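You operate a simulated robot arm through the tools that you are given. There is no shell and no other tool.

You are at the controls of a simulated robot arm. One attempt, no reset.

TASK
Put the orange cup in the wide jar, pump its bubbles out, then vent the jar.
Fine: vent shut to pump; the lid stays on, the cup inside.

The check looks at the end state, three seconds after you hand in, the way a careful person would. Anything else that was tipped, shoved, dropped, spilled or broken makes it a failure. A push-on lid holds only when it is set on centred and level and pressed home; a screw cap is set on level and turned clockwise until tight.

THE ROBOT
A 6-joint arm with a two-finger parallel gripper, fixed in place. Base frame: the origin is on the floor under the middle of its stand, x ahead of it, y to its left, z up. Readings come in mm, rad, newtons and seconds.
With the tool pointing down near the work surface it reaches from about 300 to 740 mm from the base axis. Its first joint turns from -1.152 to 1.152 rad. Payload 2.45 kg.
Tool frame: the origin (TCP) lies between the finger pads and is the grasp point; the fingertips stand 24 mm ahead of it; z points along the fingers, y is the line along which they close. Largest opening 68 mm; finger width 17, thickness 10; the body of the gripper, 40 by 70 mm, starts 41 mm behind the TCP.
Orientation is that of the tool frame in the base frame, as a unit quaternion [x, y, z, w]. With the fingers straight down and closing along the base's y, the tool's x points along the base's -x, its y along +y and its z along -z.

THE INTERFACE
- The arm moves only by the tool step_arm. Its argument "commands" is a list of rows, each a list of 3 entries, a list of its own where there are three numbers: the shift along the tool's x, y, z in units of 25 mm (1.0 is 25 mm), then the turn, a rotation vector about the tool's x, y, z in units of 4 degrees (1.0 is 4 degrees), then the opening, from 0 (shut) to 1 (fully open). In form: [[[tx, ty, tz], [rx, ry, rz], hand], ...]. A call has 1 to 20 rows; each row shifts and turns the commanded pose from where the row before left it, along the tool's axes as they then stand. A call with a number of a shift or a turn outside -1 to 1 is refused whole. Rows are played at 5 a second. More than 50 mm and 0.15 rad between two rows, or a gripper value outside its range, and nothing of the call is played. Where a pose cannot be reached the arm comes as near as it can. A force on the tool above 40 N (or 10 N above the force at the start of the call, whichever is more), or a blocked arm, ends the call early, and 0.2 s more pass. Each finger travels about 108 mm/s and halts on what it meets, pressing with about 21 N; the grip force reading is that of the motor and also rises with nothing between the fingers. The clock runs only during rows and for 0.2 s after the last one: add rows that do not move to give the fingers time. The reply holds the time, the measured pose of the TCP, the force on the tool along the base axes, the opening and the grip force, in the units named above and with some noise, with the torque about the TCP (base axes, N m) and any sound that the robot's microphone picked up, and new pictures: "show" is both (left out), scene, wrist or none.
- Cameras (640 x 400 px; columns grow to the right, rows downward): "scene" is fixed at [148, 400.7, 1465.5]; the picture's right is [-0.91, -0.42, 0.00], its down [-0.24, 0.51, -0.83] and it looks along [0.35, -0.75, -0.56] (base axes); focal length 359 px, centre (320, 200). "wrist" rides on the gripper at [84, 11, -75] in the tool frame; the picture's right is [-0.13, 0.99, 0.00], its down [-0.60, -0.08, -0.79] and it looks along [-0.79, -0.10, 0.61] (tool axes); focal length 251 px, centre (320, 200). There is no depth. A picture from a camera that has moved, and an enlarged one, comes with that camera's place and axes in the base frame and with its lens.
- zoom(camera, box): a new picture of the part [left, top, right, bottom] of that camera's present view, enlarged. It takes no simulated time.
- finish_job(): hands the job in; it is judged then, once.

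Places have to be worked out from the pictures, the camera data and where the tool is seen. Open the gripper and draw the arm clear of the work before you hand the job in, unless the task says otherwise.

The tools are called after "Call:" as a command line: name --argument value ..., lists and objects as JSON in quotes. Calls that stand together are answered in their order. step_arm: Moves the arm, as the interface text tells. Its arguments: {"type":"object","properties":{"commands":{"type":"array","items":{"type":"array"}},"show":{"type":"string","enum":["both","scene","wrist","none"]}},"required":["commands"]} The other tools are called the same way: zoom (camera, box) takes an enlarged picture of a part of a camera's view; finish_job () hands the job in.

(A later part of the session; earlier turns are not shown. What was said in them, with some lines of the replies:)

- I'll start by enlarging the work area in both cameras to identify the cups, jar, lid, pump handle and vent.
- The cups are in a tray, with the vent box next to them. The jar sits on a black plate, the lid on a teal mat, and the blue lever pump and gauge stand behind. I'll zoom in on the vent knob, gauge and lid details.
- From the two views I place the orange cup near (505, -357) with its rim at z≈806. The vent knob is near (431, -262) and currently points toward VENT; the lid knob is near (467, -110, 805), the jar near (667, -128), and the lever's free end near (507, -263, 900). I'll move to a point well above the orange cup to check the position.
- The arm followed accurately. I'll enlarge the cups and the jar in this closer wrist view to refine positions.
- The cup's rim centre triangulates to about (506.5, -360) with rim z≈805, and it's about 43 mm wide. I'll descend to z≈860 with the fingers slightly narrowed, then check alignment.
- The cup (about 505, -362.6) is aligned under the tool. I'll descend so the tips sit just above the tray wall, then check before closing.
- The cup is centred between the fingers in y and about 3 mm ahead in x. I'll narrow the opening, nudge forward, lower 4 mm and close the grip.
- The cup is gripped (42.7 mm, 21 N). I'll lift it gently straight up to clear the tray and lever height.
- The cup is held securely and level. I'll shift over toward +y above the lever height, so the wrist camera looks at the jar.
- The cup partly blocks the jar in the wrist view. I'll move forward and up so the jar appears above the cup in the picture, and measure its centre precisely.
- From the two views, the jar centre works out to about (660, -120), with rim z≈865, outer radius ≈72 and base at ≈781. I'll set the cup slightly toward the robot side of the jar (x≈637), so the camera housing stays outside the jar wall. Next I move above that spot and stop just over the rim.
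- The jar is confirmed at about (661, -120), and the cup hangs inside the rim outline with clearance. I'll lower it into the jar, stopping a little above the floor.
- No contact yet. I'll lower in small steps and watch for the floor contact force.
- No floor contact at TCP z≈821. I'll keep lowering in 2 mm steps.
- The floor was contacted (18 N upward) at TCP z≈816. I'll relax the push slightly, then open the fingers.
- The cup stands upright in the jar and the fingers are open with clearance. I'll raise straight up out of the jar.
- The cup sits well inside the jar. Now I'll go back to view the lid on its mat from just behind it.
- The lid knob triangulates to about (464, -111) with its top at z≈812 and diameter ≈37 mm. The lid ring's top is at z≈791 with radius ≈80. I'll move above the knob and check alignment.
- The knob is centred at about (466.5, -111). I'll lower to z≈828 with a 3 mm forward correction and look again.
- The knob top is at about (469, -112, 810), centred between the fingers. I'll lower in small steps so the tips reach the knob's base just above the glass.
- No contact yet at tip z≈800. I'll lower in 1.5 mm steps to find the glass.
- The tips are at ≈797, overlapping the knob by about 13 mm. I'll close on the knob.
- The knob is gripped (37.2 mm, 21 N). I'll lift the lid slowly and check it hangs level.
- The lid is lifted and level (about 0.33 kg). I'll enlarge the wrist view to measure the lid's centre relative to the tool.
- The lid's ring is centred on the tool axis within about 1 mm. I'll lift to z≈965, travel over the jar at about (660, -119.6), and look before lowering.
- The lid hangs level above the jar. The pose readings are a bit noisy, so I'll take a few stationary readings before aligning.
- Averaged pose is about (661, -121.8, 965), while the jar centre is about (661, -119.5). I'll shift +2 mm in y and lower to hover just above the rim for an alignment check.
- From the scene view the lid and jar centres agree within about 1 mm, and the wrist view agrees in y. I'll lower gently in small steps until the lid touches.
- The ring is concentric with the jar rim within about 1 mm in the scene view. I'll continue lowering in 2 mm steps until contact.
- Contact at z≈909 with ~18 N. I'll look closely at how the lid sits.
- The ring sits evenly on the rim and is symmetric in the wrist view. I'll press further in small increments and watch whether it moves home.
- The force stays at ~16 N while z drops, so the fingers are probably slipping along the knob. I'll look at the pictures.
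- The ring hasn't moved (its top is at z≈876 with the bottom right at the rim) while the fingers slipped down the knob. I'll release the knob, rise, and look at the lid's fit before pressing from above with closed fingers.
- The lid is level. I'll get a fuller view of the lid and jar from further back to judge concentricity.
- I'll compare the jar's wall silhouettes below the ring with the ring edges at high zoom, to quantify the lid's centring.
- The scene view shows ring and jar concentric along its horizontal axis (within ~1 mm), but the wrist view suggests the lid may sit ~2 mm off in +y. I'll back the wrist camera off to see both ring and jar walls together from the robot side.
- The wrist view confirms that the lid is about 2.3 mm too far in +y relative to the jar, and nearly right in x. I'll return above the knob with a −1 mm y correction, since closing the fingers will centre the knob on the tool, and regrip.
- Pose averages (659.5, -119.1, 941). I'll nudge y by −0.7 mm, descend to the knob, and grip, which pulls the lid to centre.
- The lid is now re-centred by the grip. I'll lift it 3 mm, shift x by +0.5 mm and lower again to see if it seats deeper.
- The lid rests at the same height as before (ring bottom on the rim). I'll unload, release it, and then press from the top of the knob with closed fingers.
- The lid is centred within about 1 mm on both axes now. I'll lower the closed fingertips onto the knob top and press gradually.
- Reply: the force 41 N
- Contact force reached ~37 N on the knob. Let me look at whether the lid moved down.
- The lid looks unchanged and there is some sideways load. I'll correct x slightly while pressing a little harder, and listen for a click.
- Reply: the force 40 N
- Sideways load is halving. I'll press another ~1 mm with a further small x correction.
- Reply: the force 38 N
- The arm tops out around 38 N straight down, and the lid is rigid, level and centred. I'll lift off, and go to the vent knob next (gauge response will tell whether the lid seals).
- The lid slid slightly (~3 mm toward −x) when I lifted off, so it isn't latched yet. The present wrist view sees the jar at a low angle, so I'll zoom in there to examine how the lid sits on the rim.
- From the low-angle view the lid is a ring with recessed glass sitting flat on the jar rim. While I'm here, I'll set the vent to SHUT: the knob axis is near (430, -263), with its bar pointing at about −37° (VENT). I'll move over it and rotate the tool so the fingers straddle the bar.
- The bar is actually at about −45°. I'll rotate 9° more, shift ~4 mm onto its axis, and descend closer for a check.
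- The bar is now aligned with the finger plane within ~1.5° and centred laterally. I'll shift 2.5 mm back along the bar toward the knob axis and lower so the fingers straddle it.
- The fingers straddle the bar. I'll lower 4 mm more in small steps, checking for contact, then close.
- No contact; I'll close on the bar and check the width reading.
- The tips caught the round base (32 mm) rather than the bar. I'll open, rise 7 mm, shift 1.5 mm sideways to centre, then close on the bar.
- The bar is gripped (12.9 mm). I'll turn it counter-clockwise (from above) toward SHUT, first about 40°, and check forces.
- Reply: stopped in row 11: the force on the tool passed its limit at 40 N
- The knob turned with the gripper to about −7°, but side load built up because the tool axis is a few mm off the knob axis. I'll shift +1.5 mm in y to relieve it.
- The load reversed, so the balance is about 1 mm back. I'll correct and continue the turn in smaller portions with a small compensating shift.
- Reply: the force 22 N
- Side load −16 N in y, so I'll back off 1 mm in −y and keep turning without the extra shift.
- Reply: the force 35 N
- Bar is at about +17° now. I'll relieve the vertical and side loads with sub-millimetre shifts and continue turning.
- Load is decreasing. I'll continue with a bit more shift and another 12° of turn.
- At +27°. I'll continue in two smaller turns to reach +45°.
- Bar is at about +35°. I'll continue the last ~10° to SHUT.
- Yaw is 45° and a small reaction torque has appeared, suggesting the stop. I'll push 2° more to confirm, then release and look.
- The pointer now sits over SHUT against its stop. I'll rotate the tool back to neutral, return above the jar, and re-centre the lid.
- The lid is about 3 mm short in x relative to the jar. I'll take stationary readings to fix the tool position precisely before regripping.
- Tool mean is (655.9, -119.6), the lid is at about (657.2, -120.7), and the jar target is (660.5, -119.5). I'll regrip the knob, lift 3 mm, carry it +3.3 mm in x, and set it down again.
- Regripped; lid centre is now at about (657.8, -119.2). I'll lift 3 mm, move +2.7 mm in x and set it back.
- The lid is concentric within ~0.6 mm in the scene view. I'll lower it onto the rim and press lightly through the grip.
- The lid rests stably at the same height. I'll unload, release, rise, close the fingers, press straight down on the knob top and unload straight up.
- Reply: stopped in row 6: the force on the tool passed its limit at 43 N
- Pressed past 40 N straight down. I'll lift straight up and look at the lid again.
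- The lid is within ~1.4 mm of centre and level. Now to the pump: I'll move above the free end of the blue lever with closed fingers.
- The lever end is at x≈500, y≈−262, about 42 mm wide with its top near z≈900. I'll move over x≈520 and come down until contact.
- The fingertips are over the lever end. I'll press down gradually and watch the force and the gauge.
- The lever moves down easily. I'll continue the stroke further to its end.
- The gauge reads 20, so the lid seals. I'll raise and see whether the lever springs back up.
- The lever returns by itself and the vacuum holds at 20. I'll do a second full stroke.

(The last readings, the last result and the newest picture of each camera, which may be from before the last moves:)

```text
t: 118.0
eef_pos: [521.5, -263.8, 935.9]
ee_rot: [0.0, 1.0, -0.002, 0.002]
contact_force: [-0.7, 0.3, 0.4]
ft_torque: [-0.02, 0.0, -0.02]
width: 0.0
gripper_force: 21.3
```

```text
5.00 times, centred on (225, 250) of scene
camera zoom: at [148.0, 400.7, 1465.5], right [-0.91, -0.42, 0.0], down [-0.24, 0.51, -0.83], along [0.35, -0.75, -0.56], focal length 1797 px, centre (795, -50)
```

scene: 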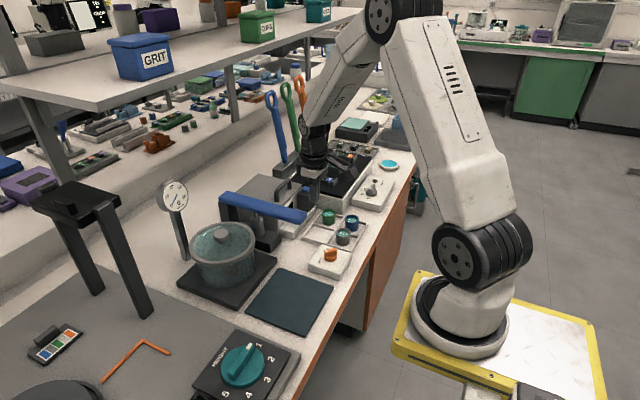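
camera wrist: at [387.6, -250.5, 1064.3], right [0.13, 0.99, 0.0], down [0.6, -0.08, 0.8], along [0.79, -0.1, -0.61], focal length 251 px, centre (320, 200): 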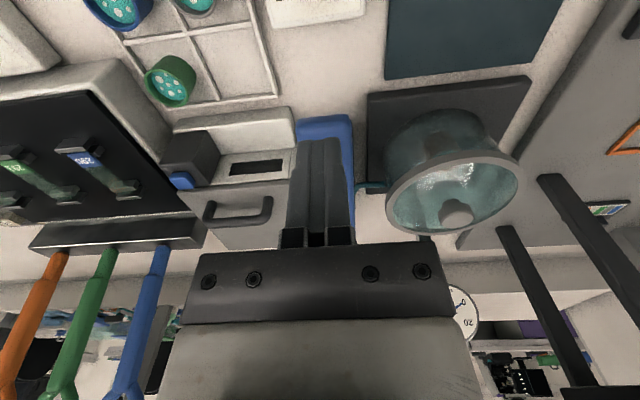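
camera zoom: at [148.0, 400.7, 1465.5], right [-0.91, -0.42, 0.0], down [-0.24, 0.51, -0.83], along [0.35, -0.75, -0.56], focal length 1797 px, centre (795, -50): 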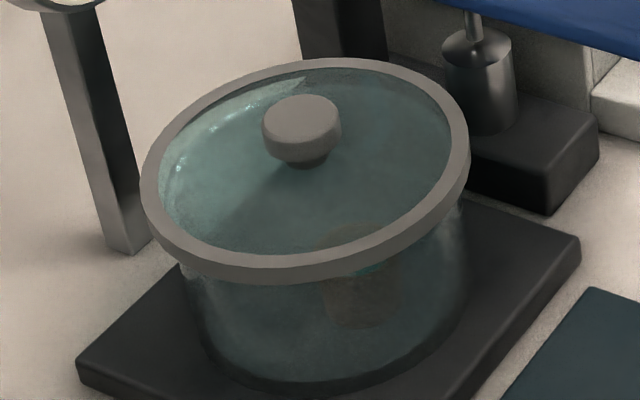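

Gauge reads 40. I'll do another stroke.

Call:
step_arm --commands '[[[0, 0, 0.3], [0, 0, 0], 0], [[0, 0, 0.3], [0, 0, 0], 0], [[0, 0, 0.3], [0, 0, 0], 0], [[0, 0, 0.3], [0, 0, 0], 0], [[0, 0, 0.3], [0, 0, 0], 0], [[0, 0, 0.3], [0, 0, 0], 0], [[0, 0, 0.3], [0, 0, 0], 0], [[0, 0, 0.2], [0, 0, 0], 0], [[0, 0, 0], [0, 0, 0], 0], [[0, 0, 0], [0, 0, 0], 0], [[0, 0, -0.5], [0, 0, 0], 0], [[0, 0, -0.6], [0, 0, 0], 0], [[0, 0, -0.6], [0, 0, 0], 0], [[0, 0, -0.6], [0, 0, 0], 0], [[0, 0, 0], [0, 0, 0], 0], [[0, 0, 0], [0, 0, 0], 0]]' --show "none"

Call:
zoom --camera "scene" --box '[150, 170, 200, 220]'

Call:
zoom --camera "scene" --box '[225, 245, 265, 275]'

```text
t: 121.5
eef_pos: [519.3, -262.9, 936.5]
ee_rot: [0.001, 1.0, -0.002, 0.002]
contact_force: [0.0, 0.5, 0.4]
ft_torque: [0.02, 0.02, 0.03]
width: 0.0
gripper_force: 21.0
```

```text
8.00 times, centred on (175, 195) of scene
camera zoom: at [148.0, 400.7, 1465.5], right [-0.91, -0.42, 0.0], down [-0.24, 0.51, -0.83], along [0.35, -0.75, -0.56], focal length 2875 px, centre (1480, 240)
```

zoom: 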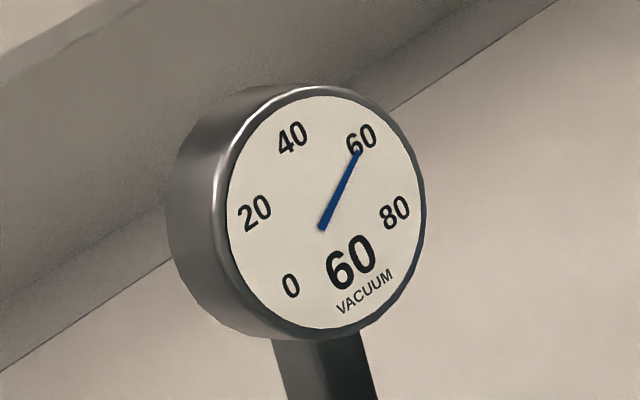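

```text
13.33 times, centred on (245, 260) of scene
camera zoom: at [148.0, 400.7, 1465.5], right [-0.91, -0.42, 0.0], down [-0.24, 0.51, -0.83], along [0.35, -0.75, -0.56], focal length 4792 px, centre (1320, -600)
```

zoom: 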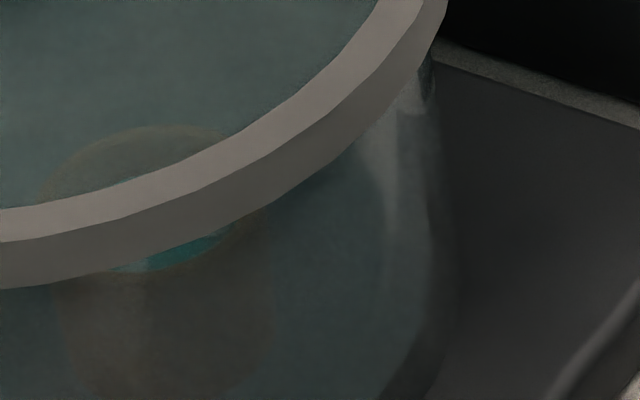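

Gauge at 60. One more stroke, then I'll check the bubbles and gauge.

Call:
step_arm --commands '[[[0, 0, 0.3], [0, 0, 0], 0], [[0, 0, 0.3], [0, 0, 0], 0], [[0, 0, 0.3], [0, 0, 0], 0], [[0, 0, 0.3], [0, 0, 0], 0], [[0, 0, 0.3], [0, 0, 0], 0], [[0, 0, 0.3], [0, 0, 0], 0], [[0, 0, 0.3], [0, 0, 0], 0], [[0, 0, 0.2], [0, 0, 0], 0], [[0, 0, 0], [0, 0, 0], 0], [[0, 0, 0], [0, 0, 0], 0], [[0, 0, -0.5], [0, 0, 0], 0], [[0, 0, -0.6], [0, 0, 0], 0], [[0, 0, -0.6], [0, 0, 0], 0], [[0, 0, -0.6], [0, 0, 0], 0], [[0, 0, 0], [0, 0, 0], 0], [[0, 0, 0], [0, 0, 0], 0]]' --show "both"

Call:
zoom --camera "scene" --box '[150, 170, 200, 220]'

Call:
zoom --camera "wrist" --box '[360, 60, 600, 260]'

```text
t: 124.8
eef_pos: [520.4, -263.2, 936.1]
ee_rot: [0.0, 1.0, -0.002, 0.002]
contact_force: [-0.1, -0.5, -0.5]
ft_torque: [0.03, -0.03, -0.01]
width: 0.0
gripper_force: 21.3
camera wrist: at [436.7, -251.3, 1012.0], right [0.13, 0.99, 0.0], down [0.6, -0.08, 0.8], along [0.79, -0.1, -0.61], focal length 251 px, centre (320, 200)
```

scene: 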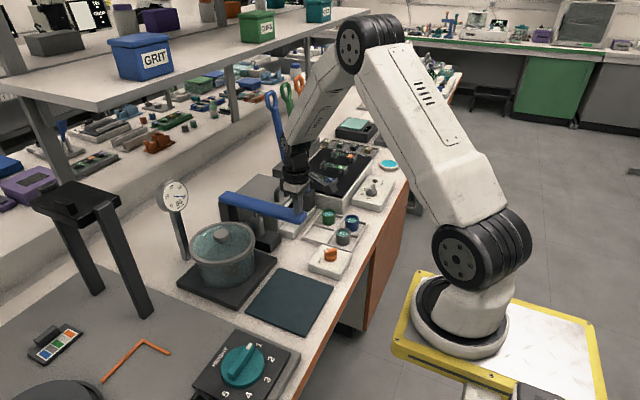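
wrist: 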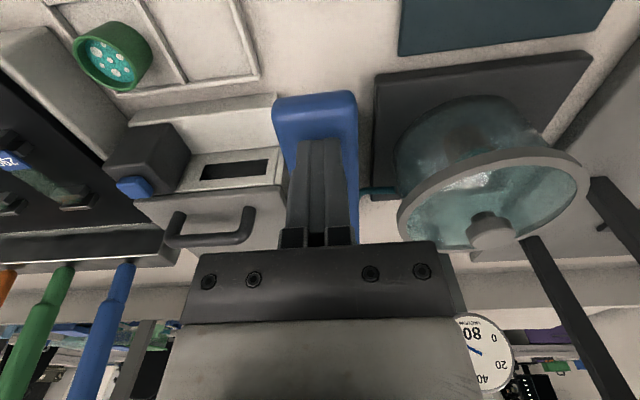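

```text
8.00 times, centred on (175, 195) of scene
camera zoom: at [148.0, 400.7, 1465.5], right [-0.91, -0.42, 0.0], down [-0.24, 0.51, -0.83], along [0.35, -0.75, -0.56], focal length 2875 px, centre (1480, 240)
```

zoom: 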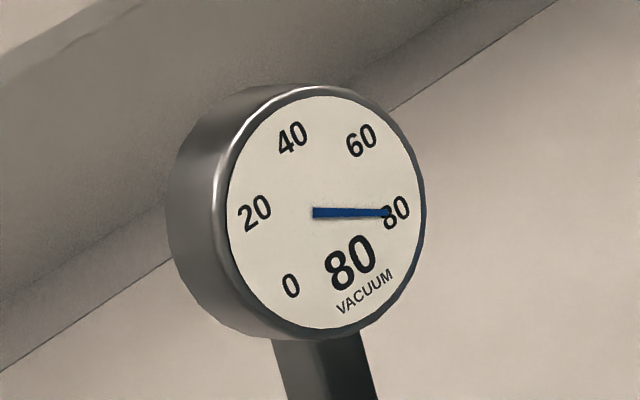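

```text
2.00 times, centred on (480, 160) of wrist
camera zoom: at [436.7, -251.3, 1012.0], right [0.13, 0.99, 0.0], down [0.6, -0.08, 0.8], along [0.79, -0.1, -0.61], focal length 503 px, centre (0, 280)
```

zoom: 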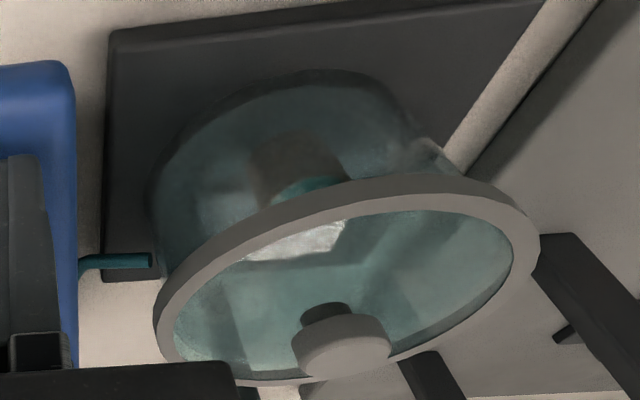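

The gauge reads 80. I'll move to a viewpoint above the jar to check whether the bubbles are gone.

Call:
step_arm --commands '[[[0, 0, -0.8], [0, 0, 0], 0], [[0, 0.3, -0.8], [0, 0, 0], 0], [[-0.4, 0.8, -0.7], [0, 0, 0], 0], [[-0.5, 0.9, -0.6], [0, 0, 0], 0], [[-0.5, 0.9, -0.5], [0, 0, 0], 0], [[-0.5, 0.9, -0.5], [0, 0, 0], 0], [[-0.5, 0.9, -0.5], [0, 0, 0], 0], [[-0.5, 0.8, 0], [0, 0, 0], 0], [[0, 0.3, 0], [0, 0, 0], 0], [[0, 0, 0], [0, 0, 0], 0], [[0, 0, 0], [0, 0, 0], 0]]' --show "wrist"

Call:
zoom --camera "wrist" --box '[260, 10, 400, 100]'

Call:
zoom --camera "scene" --box '[150, 170, 200, 220]'

```text
t: 127.2
eef_pos: [594.0, -118.6, 1046.2]
ee_rot: [0.0, 1.0, -0.001, 0.001]
contact_force: [-0.5, 0.3, 0.3]
ft_torque: [0.0, -0.01, 0.02]
width: 0.0
gripper_force: 21.0
camera wrist: at [509.6, -107.2, 1120.7], right [0.13, 0.99, 0.0], down [0.6, -0.08, 0.8], along [0.79, -0.1, -0.61], focal length 251 px, centre (320, 200)
```

wrist: 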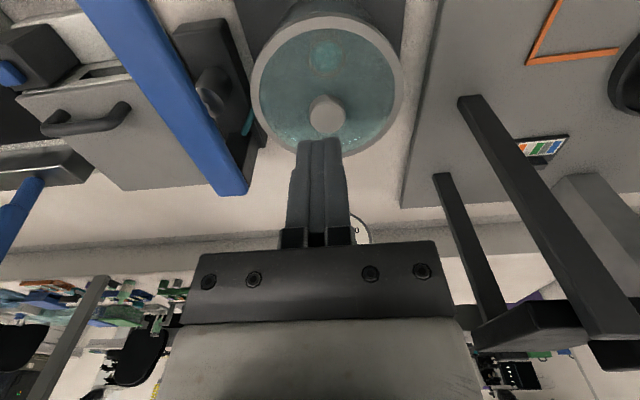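

```text
4.44 times, centred on (330, 55) of wrist
camera zoom: at [509.6, -107.2, 1120.7], right [0.13, 0.99, 0.0], down [0.6, -0.08, 0.8], along [0.79, -0.1, -0.61], focal length 1118 px, centre (276, 844)
```

zoom: 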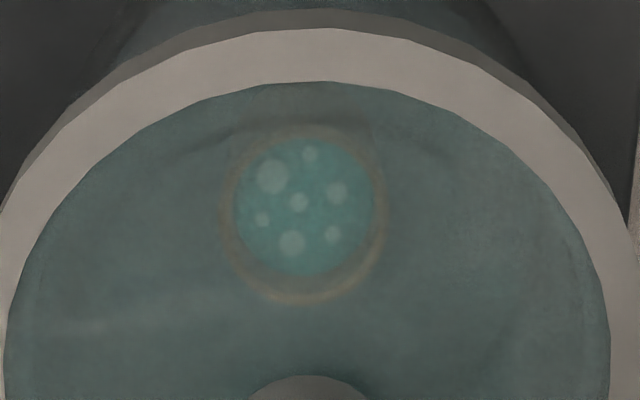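

```text
8.00 times, centred on (175, 195) of scene
camera zoom: at [148.0, 400.7, 1465.5], right [-0.91, -0.42, 0.0], down [-0.24, 0.51, -0.83], along [0.35, -0.75, -0.56], focal length 2875 px, centre (1480, 240)
```

zoom: 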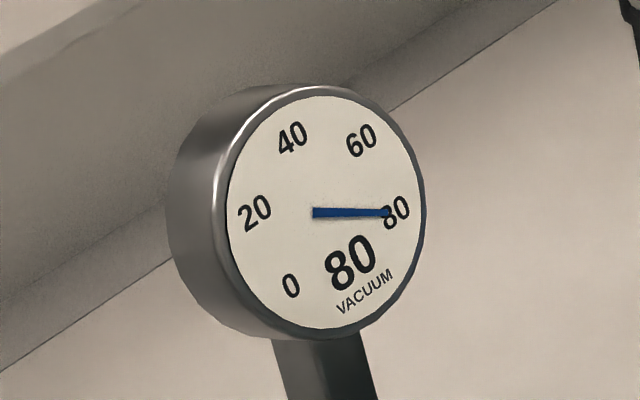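

The vacuum holds at 80, but bubbles are still visible, so they may need time. I'll wait a few seconds and look again.

Call:
step_arm --commands '[[[0, 0, 0], [0, 0, 0], 0], [[0, 0, 0], [0, 0, 0], 0], [[0, 0, 0], [0, 0, 0], 0], [[0, 0, 0], [0, 0, 0], 0], [[0, 0, 0], [0, 0, 0], 0], [[0, 0, 0], [0, 0, 0], 0], [[0, 0, 0], [0, 0, 0], 0], [[0, 0, 0], [0, 0, 0], 0], [[0, 0, 0], [0, 0, 0], 0], [[0, 0, 0], [0, 0, 0], 0], [[0, 0, 0], [0, 0, 0], 0], [[0, 0, 0], [0, 0, 0], 0], [[0, 0, 0], [0, 0, 0], 0], [[0, 0, 0], [0, 0, 0], 0], [[0, 0, 0], [0, 0, 0], 0], [[0, 0, 0], [0, 0, 0], 0], [[0, 0, 0], [0, 0, 0], 0], [[0, 0, 0], [0, 0, 0], 0], [[0, 0, 0], [0, 0, 0], 0], [[0, 0, 0], [0, 0, 0], 0]]' --show "none"

Call:
zoom --camera "wrist" --box '[260, 10, 400, 100]'

Call:
zoom --camera "scene" --box '[150, 170, 200, 220]'

```text
t: 131.4
eef_pos: [592.5, -119.3, 1045.4]
ee_rot: [0.0, 1.0, -0.001, 0.002]
contact_force: [-0.5, 0.2, 0.7]
ft_torque: [0.02, 0.0, -0.01]
width: 0.0
gripper_force: 20.6
```

```text
4.44 times, centred on (330, 55) of wrist
camera zoom: at [509.5, -107.3, 1120.7], right [0.13, 0.99, 0.0], down [0.6, -0.08, 0.8], along [0.79, -0.1, -0.61], focal length 1118 px, centre (276, 844)
```

zoom: 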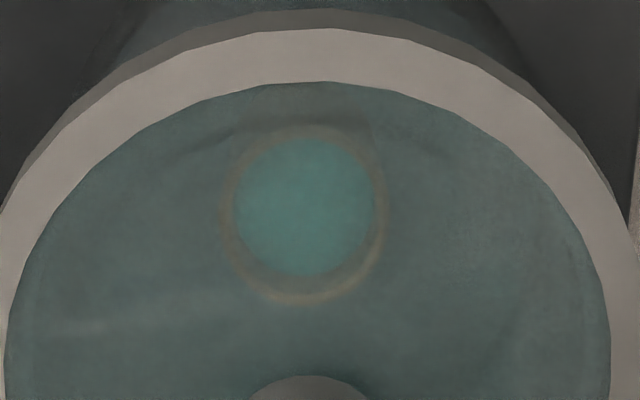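

```text
8.00 times, centred on (175, 195) of scene
camera zoom: at [148.0, 400.7, 1465.5], right [-0.91, -0.42, 0.0], down [-0.24, 0.51, -0.83], along [0.35, -0.75, -0.56], focal length 2875 px, centre (1480, 240)
```

zoom: 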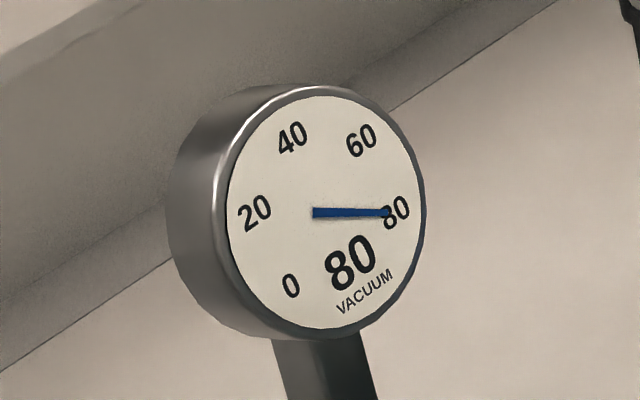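

The bubbles are gone and the vacuum is at 80. Now I'll go back to the vent knob to turn it to VENT: first move above it and rotate the tool to match the bar.

Call:
step_arm --commands '[[[0.4, -0.3, 0], [0, 0, 0], 0.3], [[0.8, -0.7, 0.3], [0, 0, 0], 0.5], [[0.8, -0.7, 0.4], [0, 0, 0], 0.5], [[0.8, -0.7, 0.4], [0, 0, 0], 0.5], [[0.8, -0.7, 0.5], [0, 0, 0], 0.5], [[0.8, -0.7, 0.5], [0, 0, 0], 0.5], [[0.8, -0.7, 0.5], [0, 0, 0], 0.5], [[0.8, -0.7, 0.5], [0, 0, 0], 0.5], [[0.62, -0.66, 0.33], [0, 0, 0], 0.5], [[0, 0, 0], [0, 0, 0], 0.5]]' --show "none"

Call:
step_arm --commands '[[[0, 0, 0.3], [0, 0, -1], 0.5], [[0, 0, 0.3], [0, 0, -1], 0.5], [[0, 0, 0.3], [0, 0, -1], 0.5], [[0, 0, 0.3], [0, 0, -1], 0.5], [[0, 0, 0.3], [0, 0, -1], 0.5], [[0, 0, 0.3], [0, 0, -1], 0.5], [[0, 0, 0.3], [0, 0, -1], 0.5], [[0, 0, 0.3], [0, 0, -1], 0.5], [[0, 0, 0.3], [0, 0, -1], 0.5], [[0, 0, 0.3], [0, 0, -1], 0.5], [[0, 0, 0.3], [0, 0, -1], 0.5], [[0, 0, 0], [0, 0, -0.25], 0.5], [[0, 0, 0], [0, 0, 0], 0.5]]' --show "both"

Call:
zoom --camera "wrist" --box '[220, 30, 420, 155]'

```text
t: 133.7
eef_pos: [428.2, -264.0, 958.5]
ee_rot: [0.0, 1.0, -0.002, 0.001]
contact_force: [0.5, -0.5, 0.0]
ft_torque: [0.0, -0.02, 0.0]
width: 33.8
gripper_force: 0.2
```

```text
t: 136.4
eef_pos: [427.9, -263.0, 879.1]
ee_rot: [-0.382, 0.924, -0.003, 0.001]
contact_force: [-0.2, 0.2, -0.1]
ft_torque: [0.01, 0.02, -0.02]
width: 34.1
gripper_force: 0.0
camera wrist: at [361.0, -315.0, 953.4], right [-0.61, 0.79, 0.0], down [0.48, 0.37, 0.79], along [0.63, 0.48, -0.61], focal length 251 px, centre (320, 200)
```

scene: 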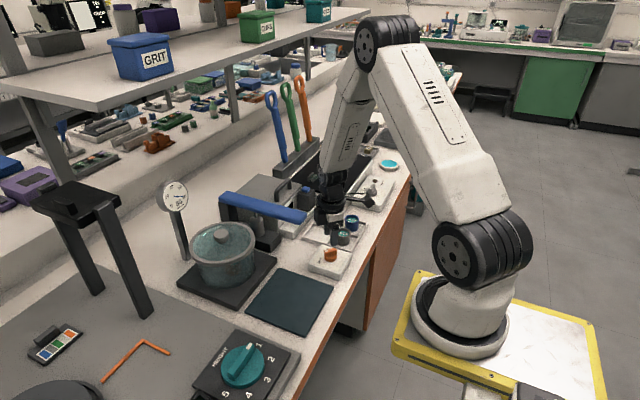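
wrist: 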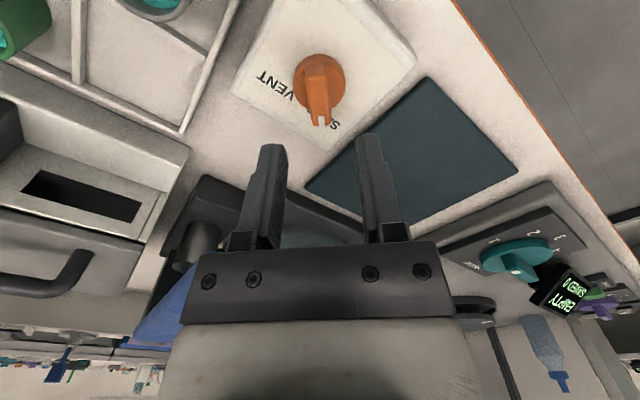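

```text
3.20 times, centred on (320, 92) of wrist
camera zoom: at [361.0, -315.0, 953.4], right [-0.61, 0.79, 0.0], down [0.48, 0.37, 0.79], along [0.63, 0.48, -0.61], focal length 805 px, centre (320, 544)
```

zoom: 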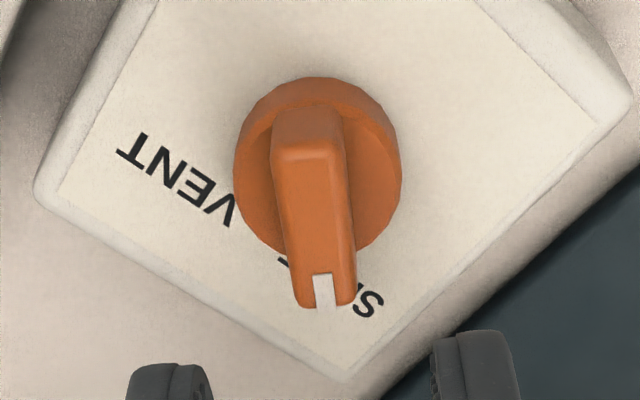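

The bar is aligned with the fingers. I'll shift 1.5 mm back toward the knob axis and descend to z≈840 for a closer look.

Call:
step_arm --commands '[[[0.06, 0, 0.5], [0, 0, 0], 0.5], [[0, 0, 0.6], [0, 0, 0], 0.5], [[0, 0, 0.4], [0, 0, 0], 0.5], [[0, 0, 0], [0, 0, 0], 0.5]]' --show "none"

Call:
step_arm --commands '[[[0, 0, 0], [0, 0, 0], 0.5]]' --show "none"

Call:
step_arm --commands '[[[0, 0, 0], [0, 0, 0], 0.5]]' --show "none"

Call:
zoom --camera "wrist" --box '[220, 60, 420, 185]'

```text
t: 137.4
eef_pos: [428.4, -266.9, 839.7]
ee_rot: [-0.383, 0.924, -0.002, 0.001]
contact_force: [0.3, -0.1, 0.8]
ft_torque: [-0.01, 0.02, 0.0]
width: 34.0
gripper_force: 0.0
```

```text
t: 137.8
eef_pos: [427.3, -266.7, 841.2]
ee_rot: [-0.382, 0.924, -0.001, 0.001]
contact_force: [-0.1, -0.4, -0.1]
ft_torque: [-0.02, 0.01, -0.01]
width: 34.0
gripper_force: 0.0
```

```text
t: 138.2
eef_pos: [428.1, -265.3, 839.6]
ee_rot: [-0.383, 0.924, -0.001, 0.001]
contact_force: [-0.2, -0.7, -0.2]
ft_torque: [-0.03, -0.02, -0.04]
width: 34.1
gripper_force: 0.1
```

```text
3.20 times, centred on (320, 122) of wrist
camera zoom: at [360.4, -317.3, 916.2], right [-0.61, 0.79, 0.0], down [0.48, 0.37, 0.79], along [0.63, 0.48, -0.61], focal length 805 px, centre (320, 448)
```

zoom: 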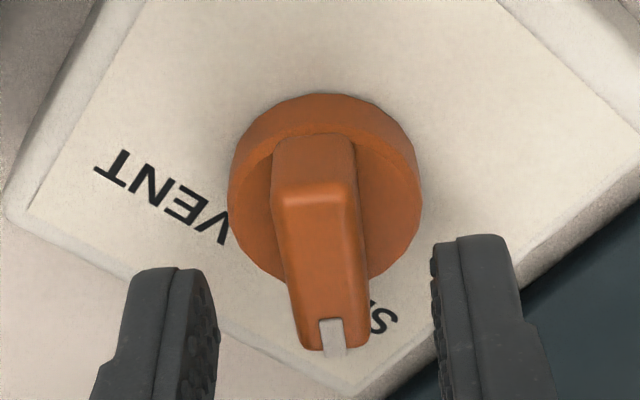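

I'll correct +0.9 mm sideways, lower to z≈828 and close on the bar.

Call:
step_arm --commands '[[[0, 0.035, 0.24], [0, 0, 0], 0.5], [[0, 0, 0.24], [0, 0, 0], 0.5], [[0, 0, 0], [0, 0, 0], 0.5], [[0, 0, 0], [0, 0, 0], 0.3], [[0, 0, 0], [0, 0, 0], 0.1], [[0, 0, 0], [0, 0, 0], 0.1], [[0, 0, 0], [0, 0, 0], 0.1]]' --show "none"

Call:
zoom --camera "wrist" --box '[220, 80, 420, 205]'

Call:
zoom --camera "scene" --box '[315, 235, 355, 275]'

```text
t: 139.8
eef_pos: [427.4, -266.7, 828.5]
ee_rot: [-0.382, 0.924, -0.003, 0.001]
contact_force: [5.0, -6.2, -6.6]
ft_torque: [0.08, 0.04, -0.06]
width: 12.8
gripper_force: 33.2
```

```text
3.20 times, centred on (320, 142) of wrist
camera zoom: at [359.7, -317.0, 904.4], right [-0.61, 0.79, -0.01], down [0.48, 0.37, 0.79], along [0.63, 0.48, -0.61], focal length 805 px, centre (320, 384)
```

zoom: 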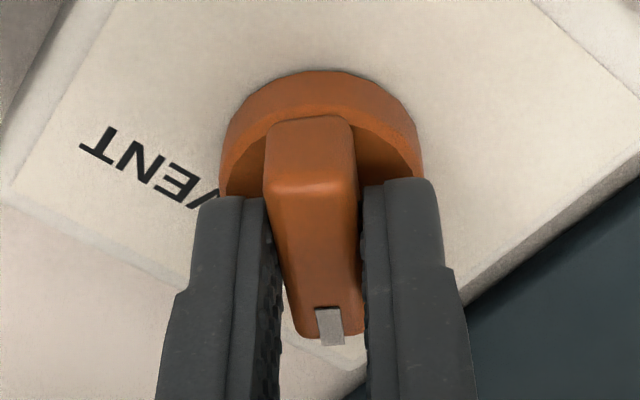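

```text
10.00 times, centred on (335, 255) of scene
camera zoom: at [148.3, 400.5, 1465.6], right [-0.91, -0.42, 0.0], down [-0.24, 0.51, -0.83], along [0.35, -0.75, -0.56], focal length 3594 px, centre (170, -350)
```

zoom: 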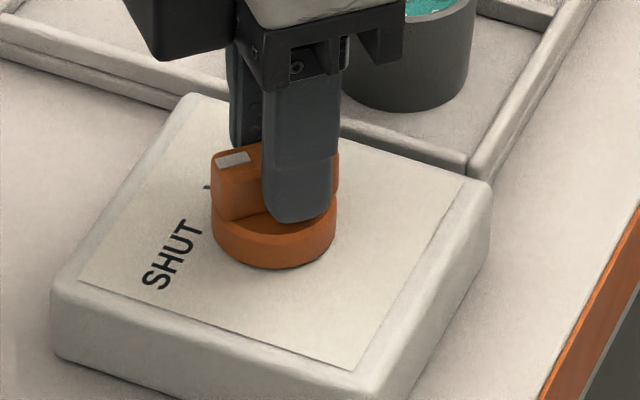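

Gripped (12.8 mm). I'll turn clockwise toward VENT in portions, checking the side load.

Call:
step_arm --commands '[[[0, -0.02, 0], [0, 0, 0.5], 0.1], [[0, 0, 0], [0, 0, 1], 0.1], [[0, 0, 0], [0, 0, 1], 0.1], [[0, 0, 0], [0, 0, 1], 0.1], [[0, 0, 0], [0, 0, 0], 0.1]]' --show "none"

```text
t: 141.1
eef_pos: [425.5, -266.3, 829.7]
ee_rot: [-0.266, 0.964, -0.001, 0.0]
contact_force: [0.7, -5.1, 0.8]
ft_torque: [-0.33, 0.83, 0.0]
width: 12.9
gripper_force: 32.8
```

Load is small. Continue turning.

Call:
step_arm --commands '[[[0, 0, 0], [0, 0, 1], 0.1], [[0, 0, 0], [0, 0, 1], 0.1], [[0, 0, 0], [0, 0, 1], 0.1], [[0, 0, 0], [0, 0, 1], 0.1], [[0, 0, 0], [0, 0, 0], 0.1]]' --show "none"

Call:
zoom --camera "scene" --box '[150, 170, 200, 220]'

```text
t: 142.2
eef_pos: [425.7, -265.5, 830.1]
ee_rot: [-0.129, 0.992, -0.001, 0.0]
contact_force: [-7.6, -7.3, 14.1]
ft_torque: [-0.08, 0.52, -0.01]
width: 13.0
gripper_force: 33.1
```

```text
8.00 times, centred on (175, 195) of scene
camera zoom: at [147.7, 400.7, 1465.6], right [-0.91, -0.42, 0.0], down [-0.24, 0.51, -0.83], along [0.35, -0.75, -0.56], focal length 2875 px, centre (1480, 240)
```

zoom: 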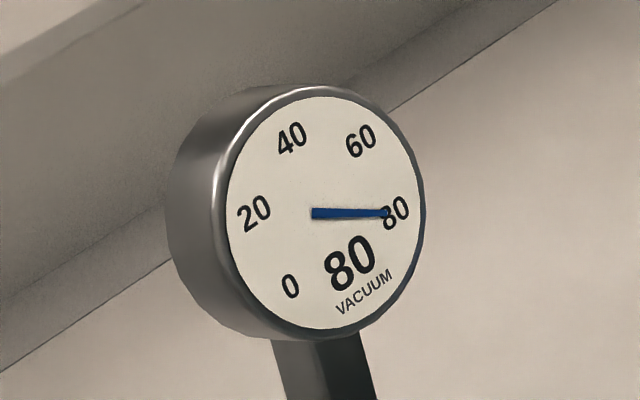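

At about +15°. I'll continue with a tiny compensation.

Call:
step_arm --commands '[[[0, -0.015, -0.008], [0, 0, 1], 0.1], [[0, 0, 0], [0, 0, 1], 0.1], [[0, 0, 0], [0, 0, 1], 0.1], [[0, 0, 0], [0, 0, 1], 0.1], [[0, 0, 0], [0, 0, 0], 0.1]]' --show "none"

Call:
zoom --camera "scene" --box '[315, 235, 355, 275]'

```text
t: 143.4
eef_pos: [426.8, -266.1, 829.7]
ee_rot: [0.01, 1.0, -0.001, 0.002]
contact_force: [-0.6, 7.6, 19.7]
ft_torque: [0.26, 0.54, -0.01]
width: 13.0
gripper_force: 32.5
```

```text
10.00 times, centred on (335, 255) of scene
camera zoom: at [147.8, 401.1, 1465.5], right [-0.91, -0.42, 0.0], down [-0.24, 0.51, -0.83], along [0.35, -0.75, -0.56], focal length 3594 px, centre (170, -350)
```

zoom: 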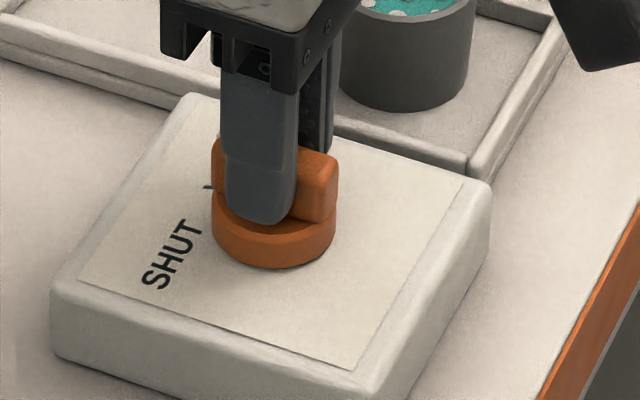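

Turned to about −1° with modest load. I'll continue with a slight relief upward and +y.

Call:
step_arm --commands '[[[0, 0.02, -0.012], [0, 0, 0.5], 0.1], [[0, 0, 0], [0, 0, 1], 0.1], [[0, 0, 0], [0, 0, 1], 0.1], [[0, 0, 0], [0, 0, 1], 0.1], [[0, 0, 0], [0, 0, 0], 0.1]]' --show "none"

Call:
step_arm --commands '[[[0, 0, 0], [0, 0, 0], 0.1]]' --show "none"

```text
t: 144.7
eef_pos: [426.6, -265.0, 829.1]
ee_rot: [0.131, 0.991, -0.001, 0.002]
contact_force: [6.1, 4.4, 4.5]
ft_torque: [0.29, 0.35, 0.0]
width: 12.9
gripper_force: 32.5
```

```text
t: 145.1
eef_pos: [427.0, -265.2, 829.8]
ee_rot: [0.131, 0.991, -0.001, 0.001]
contact_force: [5.1, 5.8, 0.2]
ft_torque: [0.16, -0.37, 0.03]
width: 12.5
gripper_force: 32.7
```

At about −15°. Continue with a small +y relief.

Call:
step_arm --commands '[[[0, 0.02, 0], [0, 0, 1], 0.1], [[0, 0, 0], [0, 0, 1], 0.1], [[0, 0, 0], [0, 0, 1], 0.1], [[0, 0, 0], [0, 0, 1], 0.1], [[0, 0, 0], [0, 0, 0], 0.1]]' --show "none"

Call:
zoom --camera "scene" --box '[150, 170, 200, 220]'

```text
t: 146.2
eef_pos: [427.8, -264.8, 829.0]
ee_rot: [0.268, 0.963, -0.001, 0.001]
contact_force: [-2.2, 1.1, 1.4]
ft_torque: [-0.34, -0.66, -0.04]
width: 13.0
gripper_force: 32.9
```

```text
8.00 times, centred on (175, 195) of scene
camera zoom: at [147.9, 400.8, 1465.5], right [-0.91, -0.42, 0.0], down [-0.24, 0.51, -0.83], along [0.35, -0.75, -0.56], focal length 2875 px, centre (1480, 240)
```

zoom: 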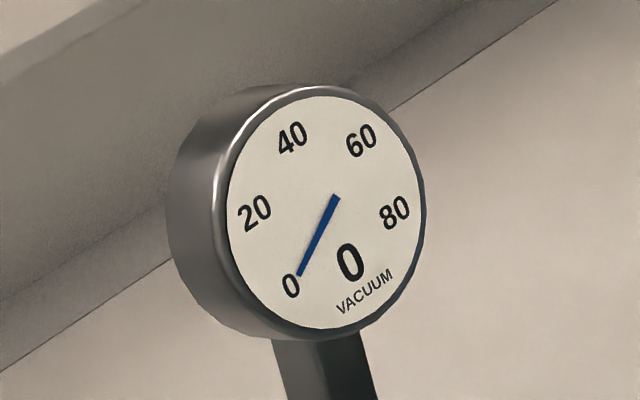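

The gauge has dropped to 0, so the jar is vented. I'll finish the turn to the VENT stop at about −45°.

Call:
step_arm --commands '[[[0, 0, 0], [0, 0, 1], 0.1], [[0, 0, 0], [0, 0, 1], 0.1], [[0, 0, 0], [0, 0, 1], 0.1], [[0, 0, 0], [0, 0, 0.5], 0.1], [[0, 0, 0], [0, 0, 0], 0.1]]' --show "none"

Call:
zoom --camera "scene" --box '[315, 235, 355, 275]'

```text
t: 147.4
eef_pos: [426.4, -263.7, 829.4]
ee_rot: [0.384, 0.923, 0.0, 0.002]
contact_force: [1.7, 1.2, -14.6]
ft_torque: [-0.52, -0.57, 0.02]
width: 12.5
gripper_force: 32.9
```

```text
10.00 times, centred on (335, 255) of scene
camera zoom: at [148.3, 400.7, 1465.5], right [-0.91, -0.42, 0.0], down [-0.24, 0.51, -0.83], along [0.35, -0.75, -0.56], focal length 3594 px, centre (170, -350)
```

zoom: 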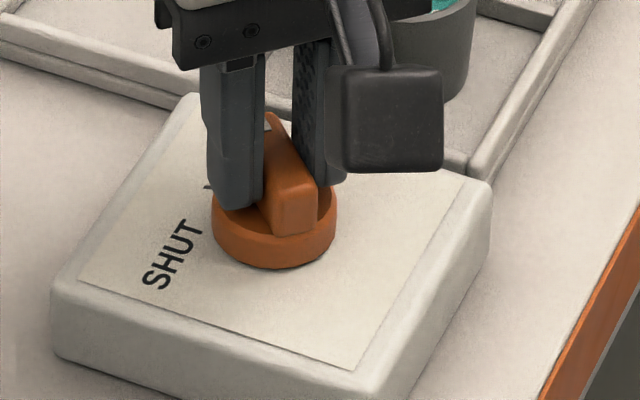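

The knob is back at the VENT position. I'll nudge 1.5° further to seat it, then open and lift clear.

Call:
step_arm --commands '[[[0, 0, 0], [0, 0, 0.4], 0.1], [[0, 0, 0], [0, 0, 0], 0.1], [[0, 0, 0], [0, 0, 0], 0.3], [[0, 0, 0], [0, 0, 0], 0.5], [[0, 0, 0], [0, 0, 0], 0.5], [[0, 0, -0.5], [0, 0, 0], 0.5], [[0, 0, -0.8], [0, 0, 0], 0.5], [[0, 0, -0.8], [0, 0, 0], 0.5], [[0, 0, -0.8], [0, 0, 0], 0.5], [[0, 0, -0.8], [0, 0, 0], 0.5], [[0, 0, 0], [0, 0, 0], 0.5]]' --show "both"

Call:
zoom --camera "scene" --box '[315, 235, 355, 275]'

Call:
zoom --camera "scene" --box '[180, 210, 270, 290]'

Call:
zoom --camera "scene" --box '[150, 170, 200, 220]'

```text
t: 149.8
eef_pos: [428.0, -263.9, 921.2]
ee_rot: [0.396, 0.918, -0.001, 0.002]
contact_force: [-0.2, 0.4, 0.8]
ft_torque: [-0.02, -0.02, 0.03]
width: 33.9
gripper_force: 0.2
camera wrist: at [378.3, -194.8, 996.8], right [0.81, 0.59, 0.0], down [0.36, -0.49, 0.8], along [0.47, -0.64, -0.61], focal length 251 px, centre (320, 200)
```

scene: 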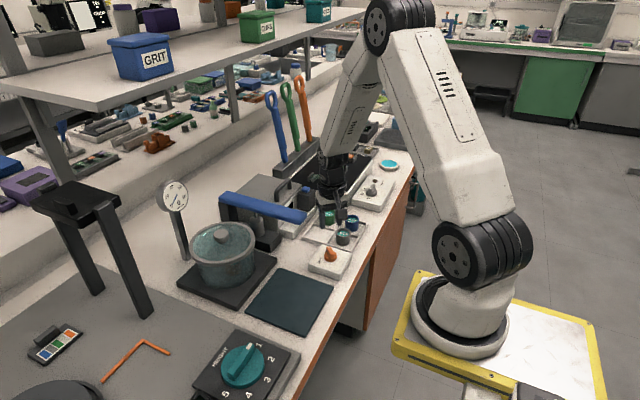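
wrist: 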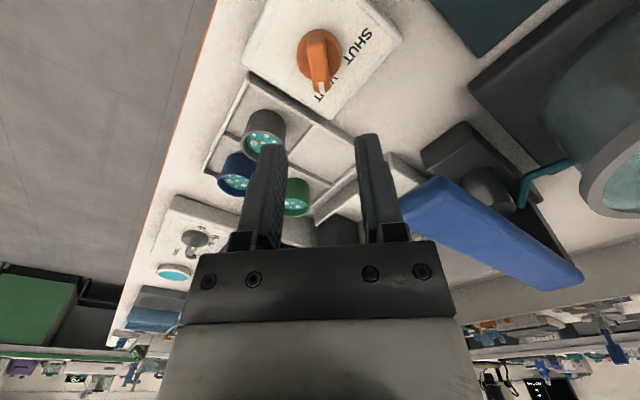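

```text
10.00 times, centred on (335, 255) of scene
camera zoom: at [148.0, 400.7, 1465.5], right [-0.91, -0.42, 0.0], down [-0.24, 0.51, -0.83], along [0.35, -0.75, -0.56], focal length 3594 px, centre (170, -350)
```

zoom: 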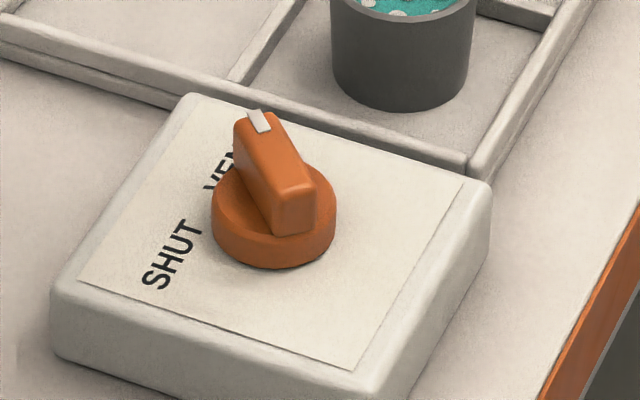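

```text
5.00 times, centred on (225, 250) of scene
camera zoom: at [148.0, 400.7, 1465.5], right [-0.91, -0.42, 0.0], down [-0.24, 0.51, -0.83], along [0.35, -0.75, -0.56], focal length 1797 px, centre (795, -50)
```

zoom: 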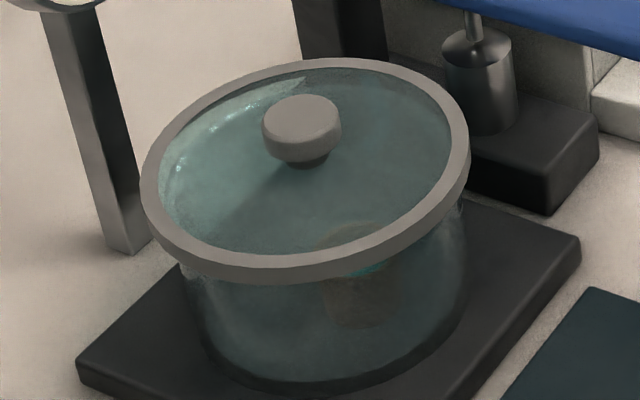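

```text
8.00 times, centred on (175, 195) of scene
camera zoom: at [148.0, 400.7, 1465.5], right [-0.91, -0.42, 0.0], down [-0.24, 0.51, -0.83], along [0.35, -0.75, -0.56], focal length 2875 px, centre (1480, 240)
```

zoom: 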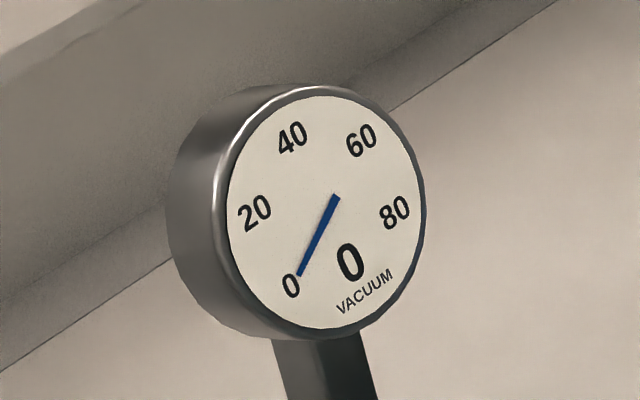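

The knob points to VENT, gauge is 0, and the lid is on and level. I'll open the gripper, rotate back to neutral and withdraw up and away, toward the start pose.

Call:
step_arm --commands '[[[0, 0, -0.7], [0, 0, -1], 1], [[0, 0, -0.7], [0, 0, -1], 1], [[0, 0, -0.7], [0, 0, -1], 1], [[0, 0, -0.7], [0, 0, -1], 1], [[0, 0, -0.7], [0, 0, -1], 1], [[0, 0, -0.7], [0, 0, -1], 1], [[0, 0, -0.7], [0, 0, -1], 1], [[0, 0, -0.7], [0, 0, -1], 1], [[0, 0, -0.7], [0, 0, -1], 1], [[0, 0, -0.7], [0, 0, -1], 1], [[0, 0, -0.7], [0, 0, -1], 1], [[0, 0, -0.5], [0, 0, -0.6], 1], [[0.6, -0.3, 0], [0, 0, 0], 1], [[0.8, -0.3, 0], [0, 0, 0], 1], [[0.8, -0.3, 0], [0, 0, 0], 1], [[0.8, -0.3, 0], [0, 0, 0], 1], [[0.8, -0.3, 0], [0, 0, 0], 1], [[0.8, -0.3, 0], [0, 0, 0], 1], [[0, 0, 0], [0, 0, 0], 1]]' --show "both"

Call:
zoom --camera "scene" --box '[150, 170, 390, 340]'

Call:
zoom --camera "wrist" --box '[180, 20, 480, 220]'

```text
t: 153.8
eef_pos: [309.4, -308.2, 1127.1]
ee_rot: [0.002, 1.0, -0.002, 0.002]
contact_force: [-0.4, 0.8, -1.5]
ft_torque: [-0.02, -0.03, 0.03]
width: 68.0
gripper_force: 0.0
camera wrist: at [226.1, -296.5, 1201.5], right [0.13, 0.99, 0.0], down [0.6, -0.08, 0.8], along [0.79, -0.11, -0.61], focal length 251 px, centre (320, 200)
```

scene: 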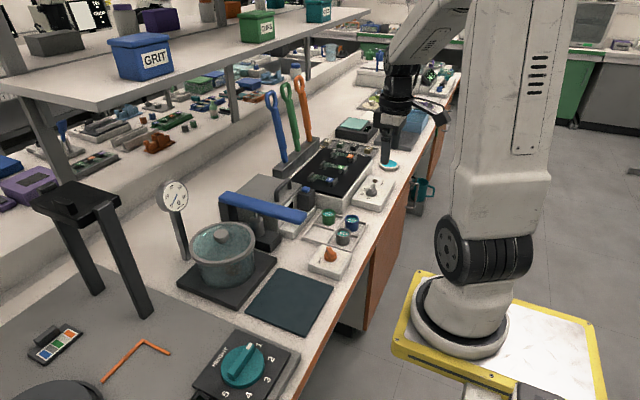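
wrist: 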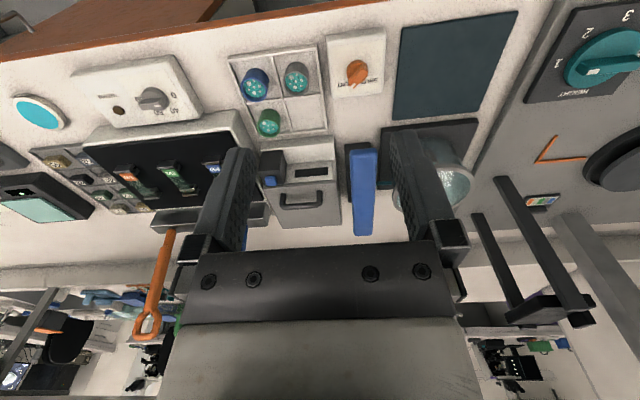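

```text
2.35 times, centred on (270, 255) of scene
camera zoom: at [148.0, 400.7, 1465.5], right [-0.91, -0.42, 0.0], down [-0.24, 0.51, -0.83], along [0.35, -0.75, -0.56], focal length 846 px, centre (438, 71)
```

zoom: 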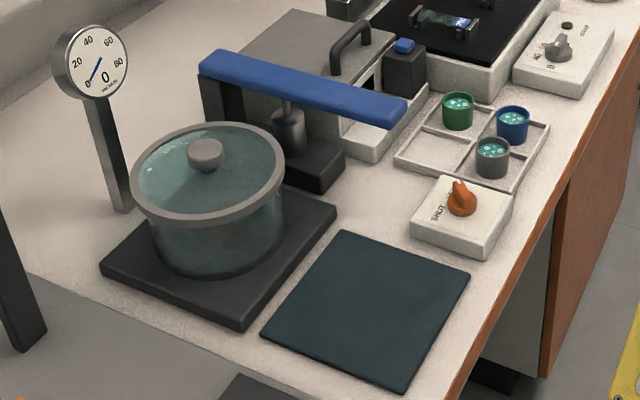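

```text
2.00 times, centred on (330, 120) of wrist
camera zoom: at [226.1, -296.5, 1201.5], right [0.13, 0.99, 0.0], down [0.6, -0.08, 0.8], along [0.79, -0.11, -0.61], focal length 503 px, centre (300, 360)
```

zoom: 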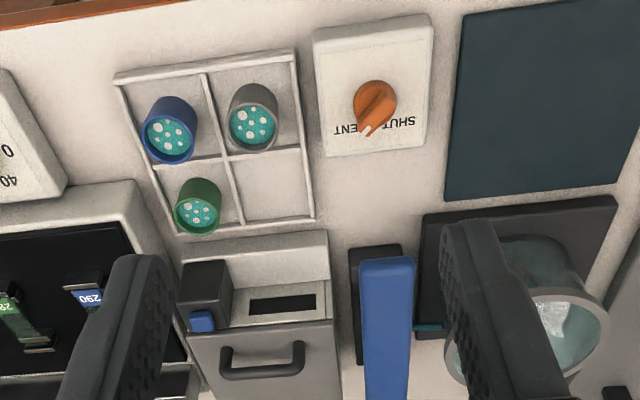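

The end state looks right. The orange cup is in the jar with its bubbles gone, the lid is on and level, the vent is at VENT and the gauge reads 0. The lever is back up, the other cups are untouched, and the arm is clear with the gripper open. Handing in.

Call:
finish_job

```text
The job is handed in.
```

The job is handed in, and the pictures and gauge showed everything in place when I finished. I haven't seen the check's verdict.

- **Cup:** The orange cup stands upright inside the wide jar. After about four seconds at a gauge reading of 80, its bubbles were gone.
- **Pumping:** I set the vent to SHUT and made four full lever strokes. The gauge rose 20 per stroke and held at 80.
- **Venting:** I turned the vent back to VENT, and the gauge dropped to 0.
- **Lid:** It is on and level, within about 1.5 mm of the jar's centre. It never clicked or moved down when I pressed it to about 40 N. It rests on the jar's rim, but it held the vacuum.
- **Everything else:** The other three cups are where they were, the lever sprang back up, and the arm is clear with the gripper open.

It took two regrips to centre the lid, which slid a few millimetres on the rim while I was pressing it. Nothing else was tipped or spilled.
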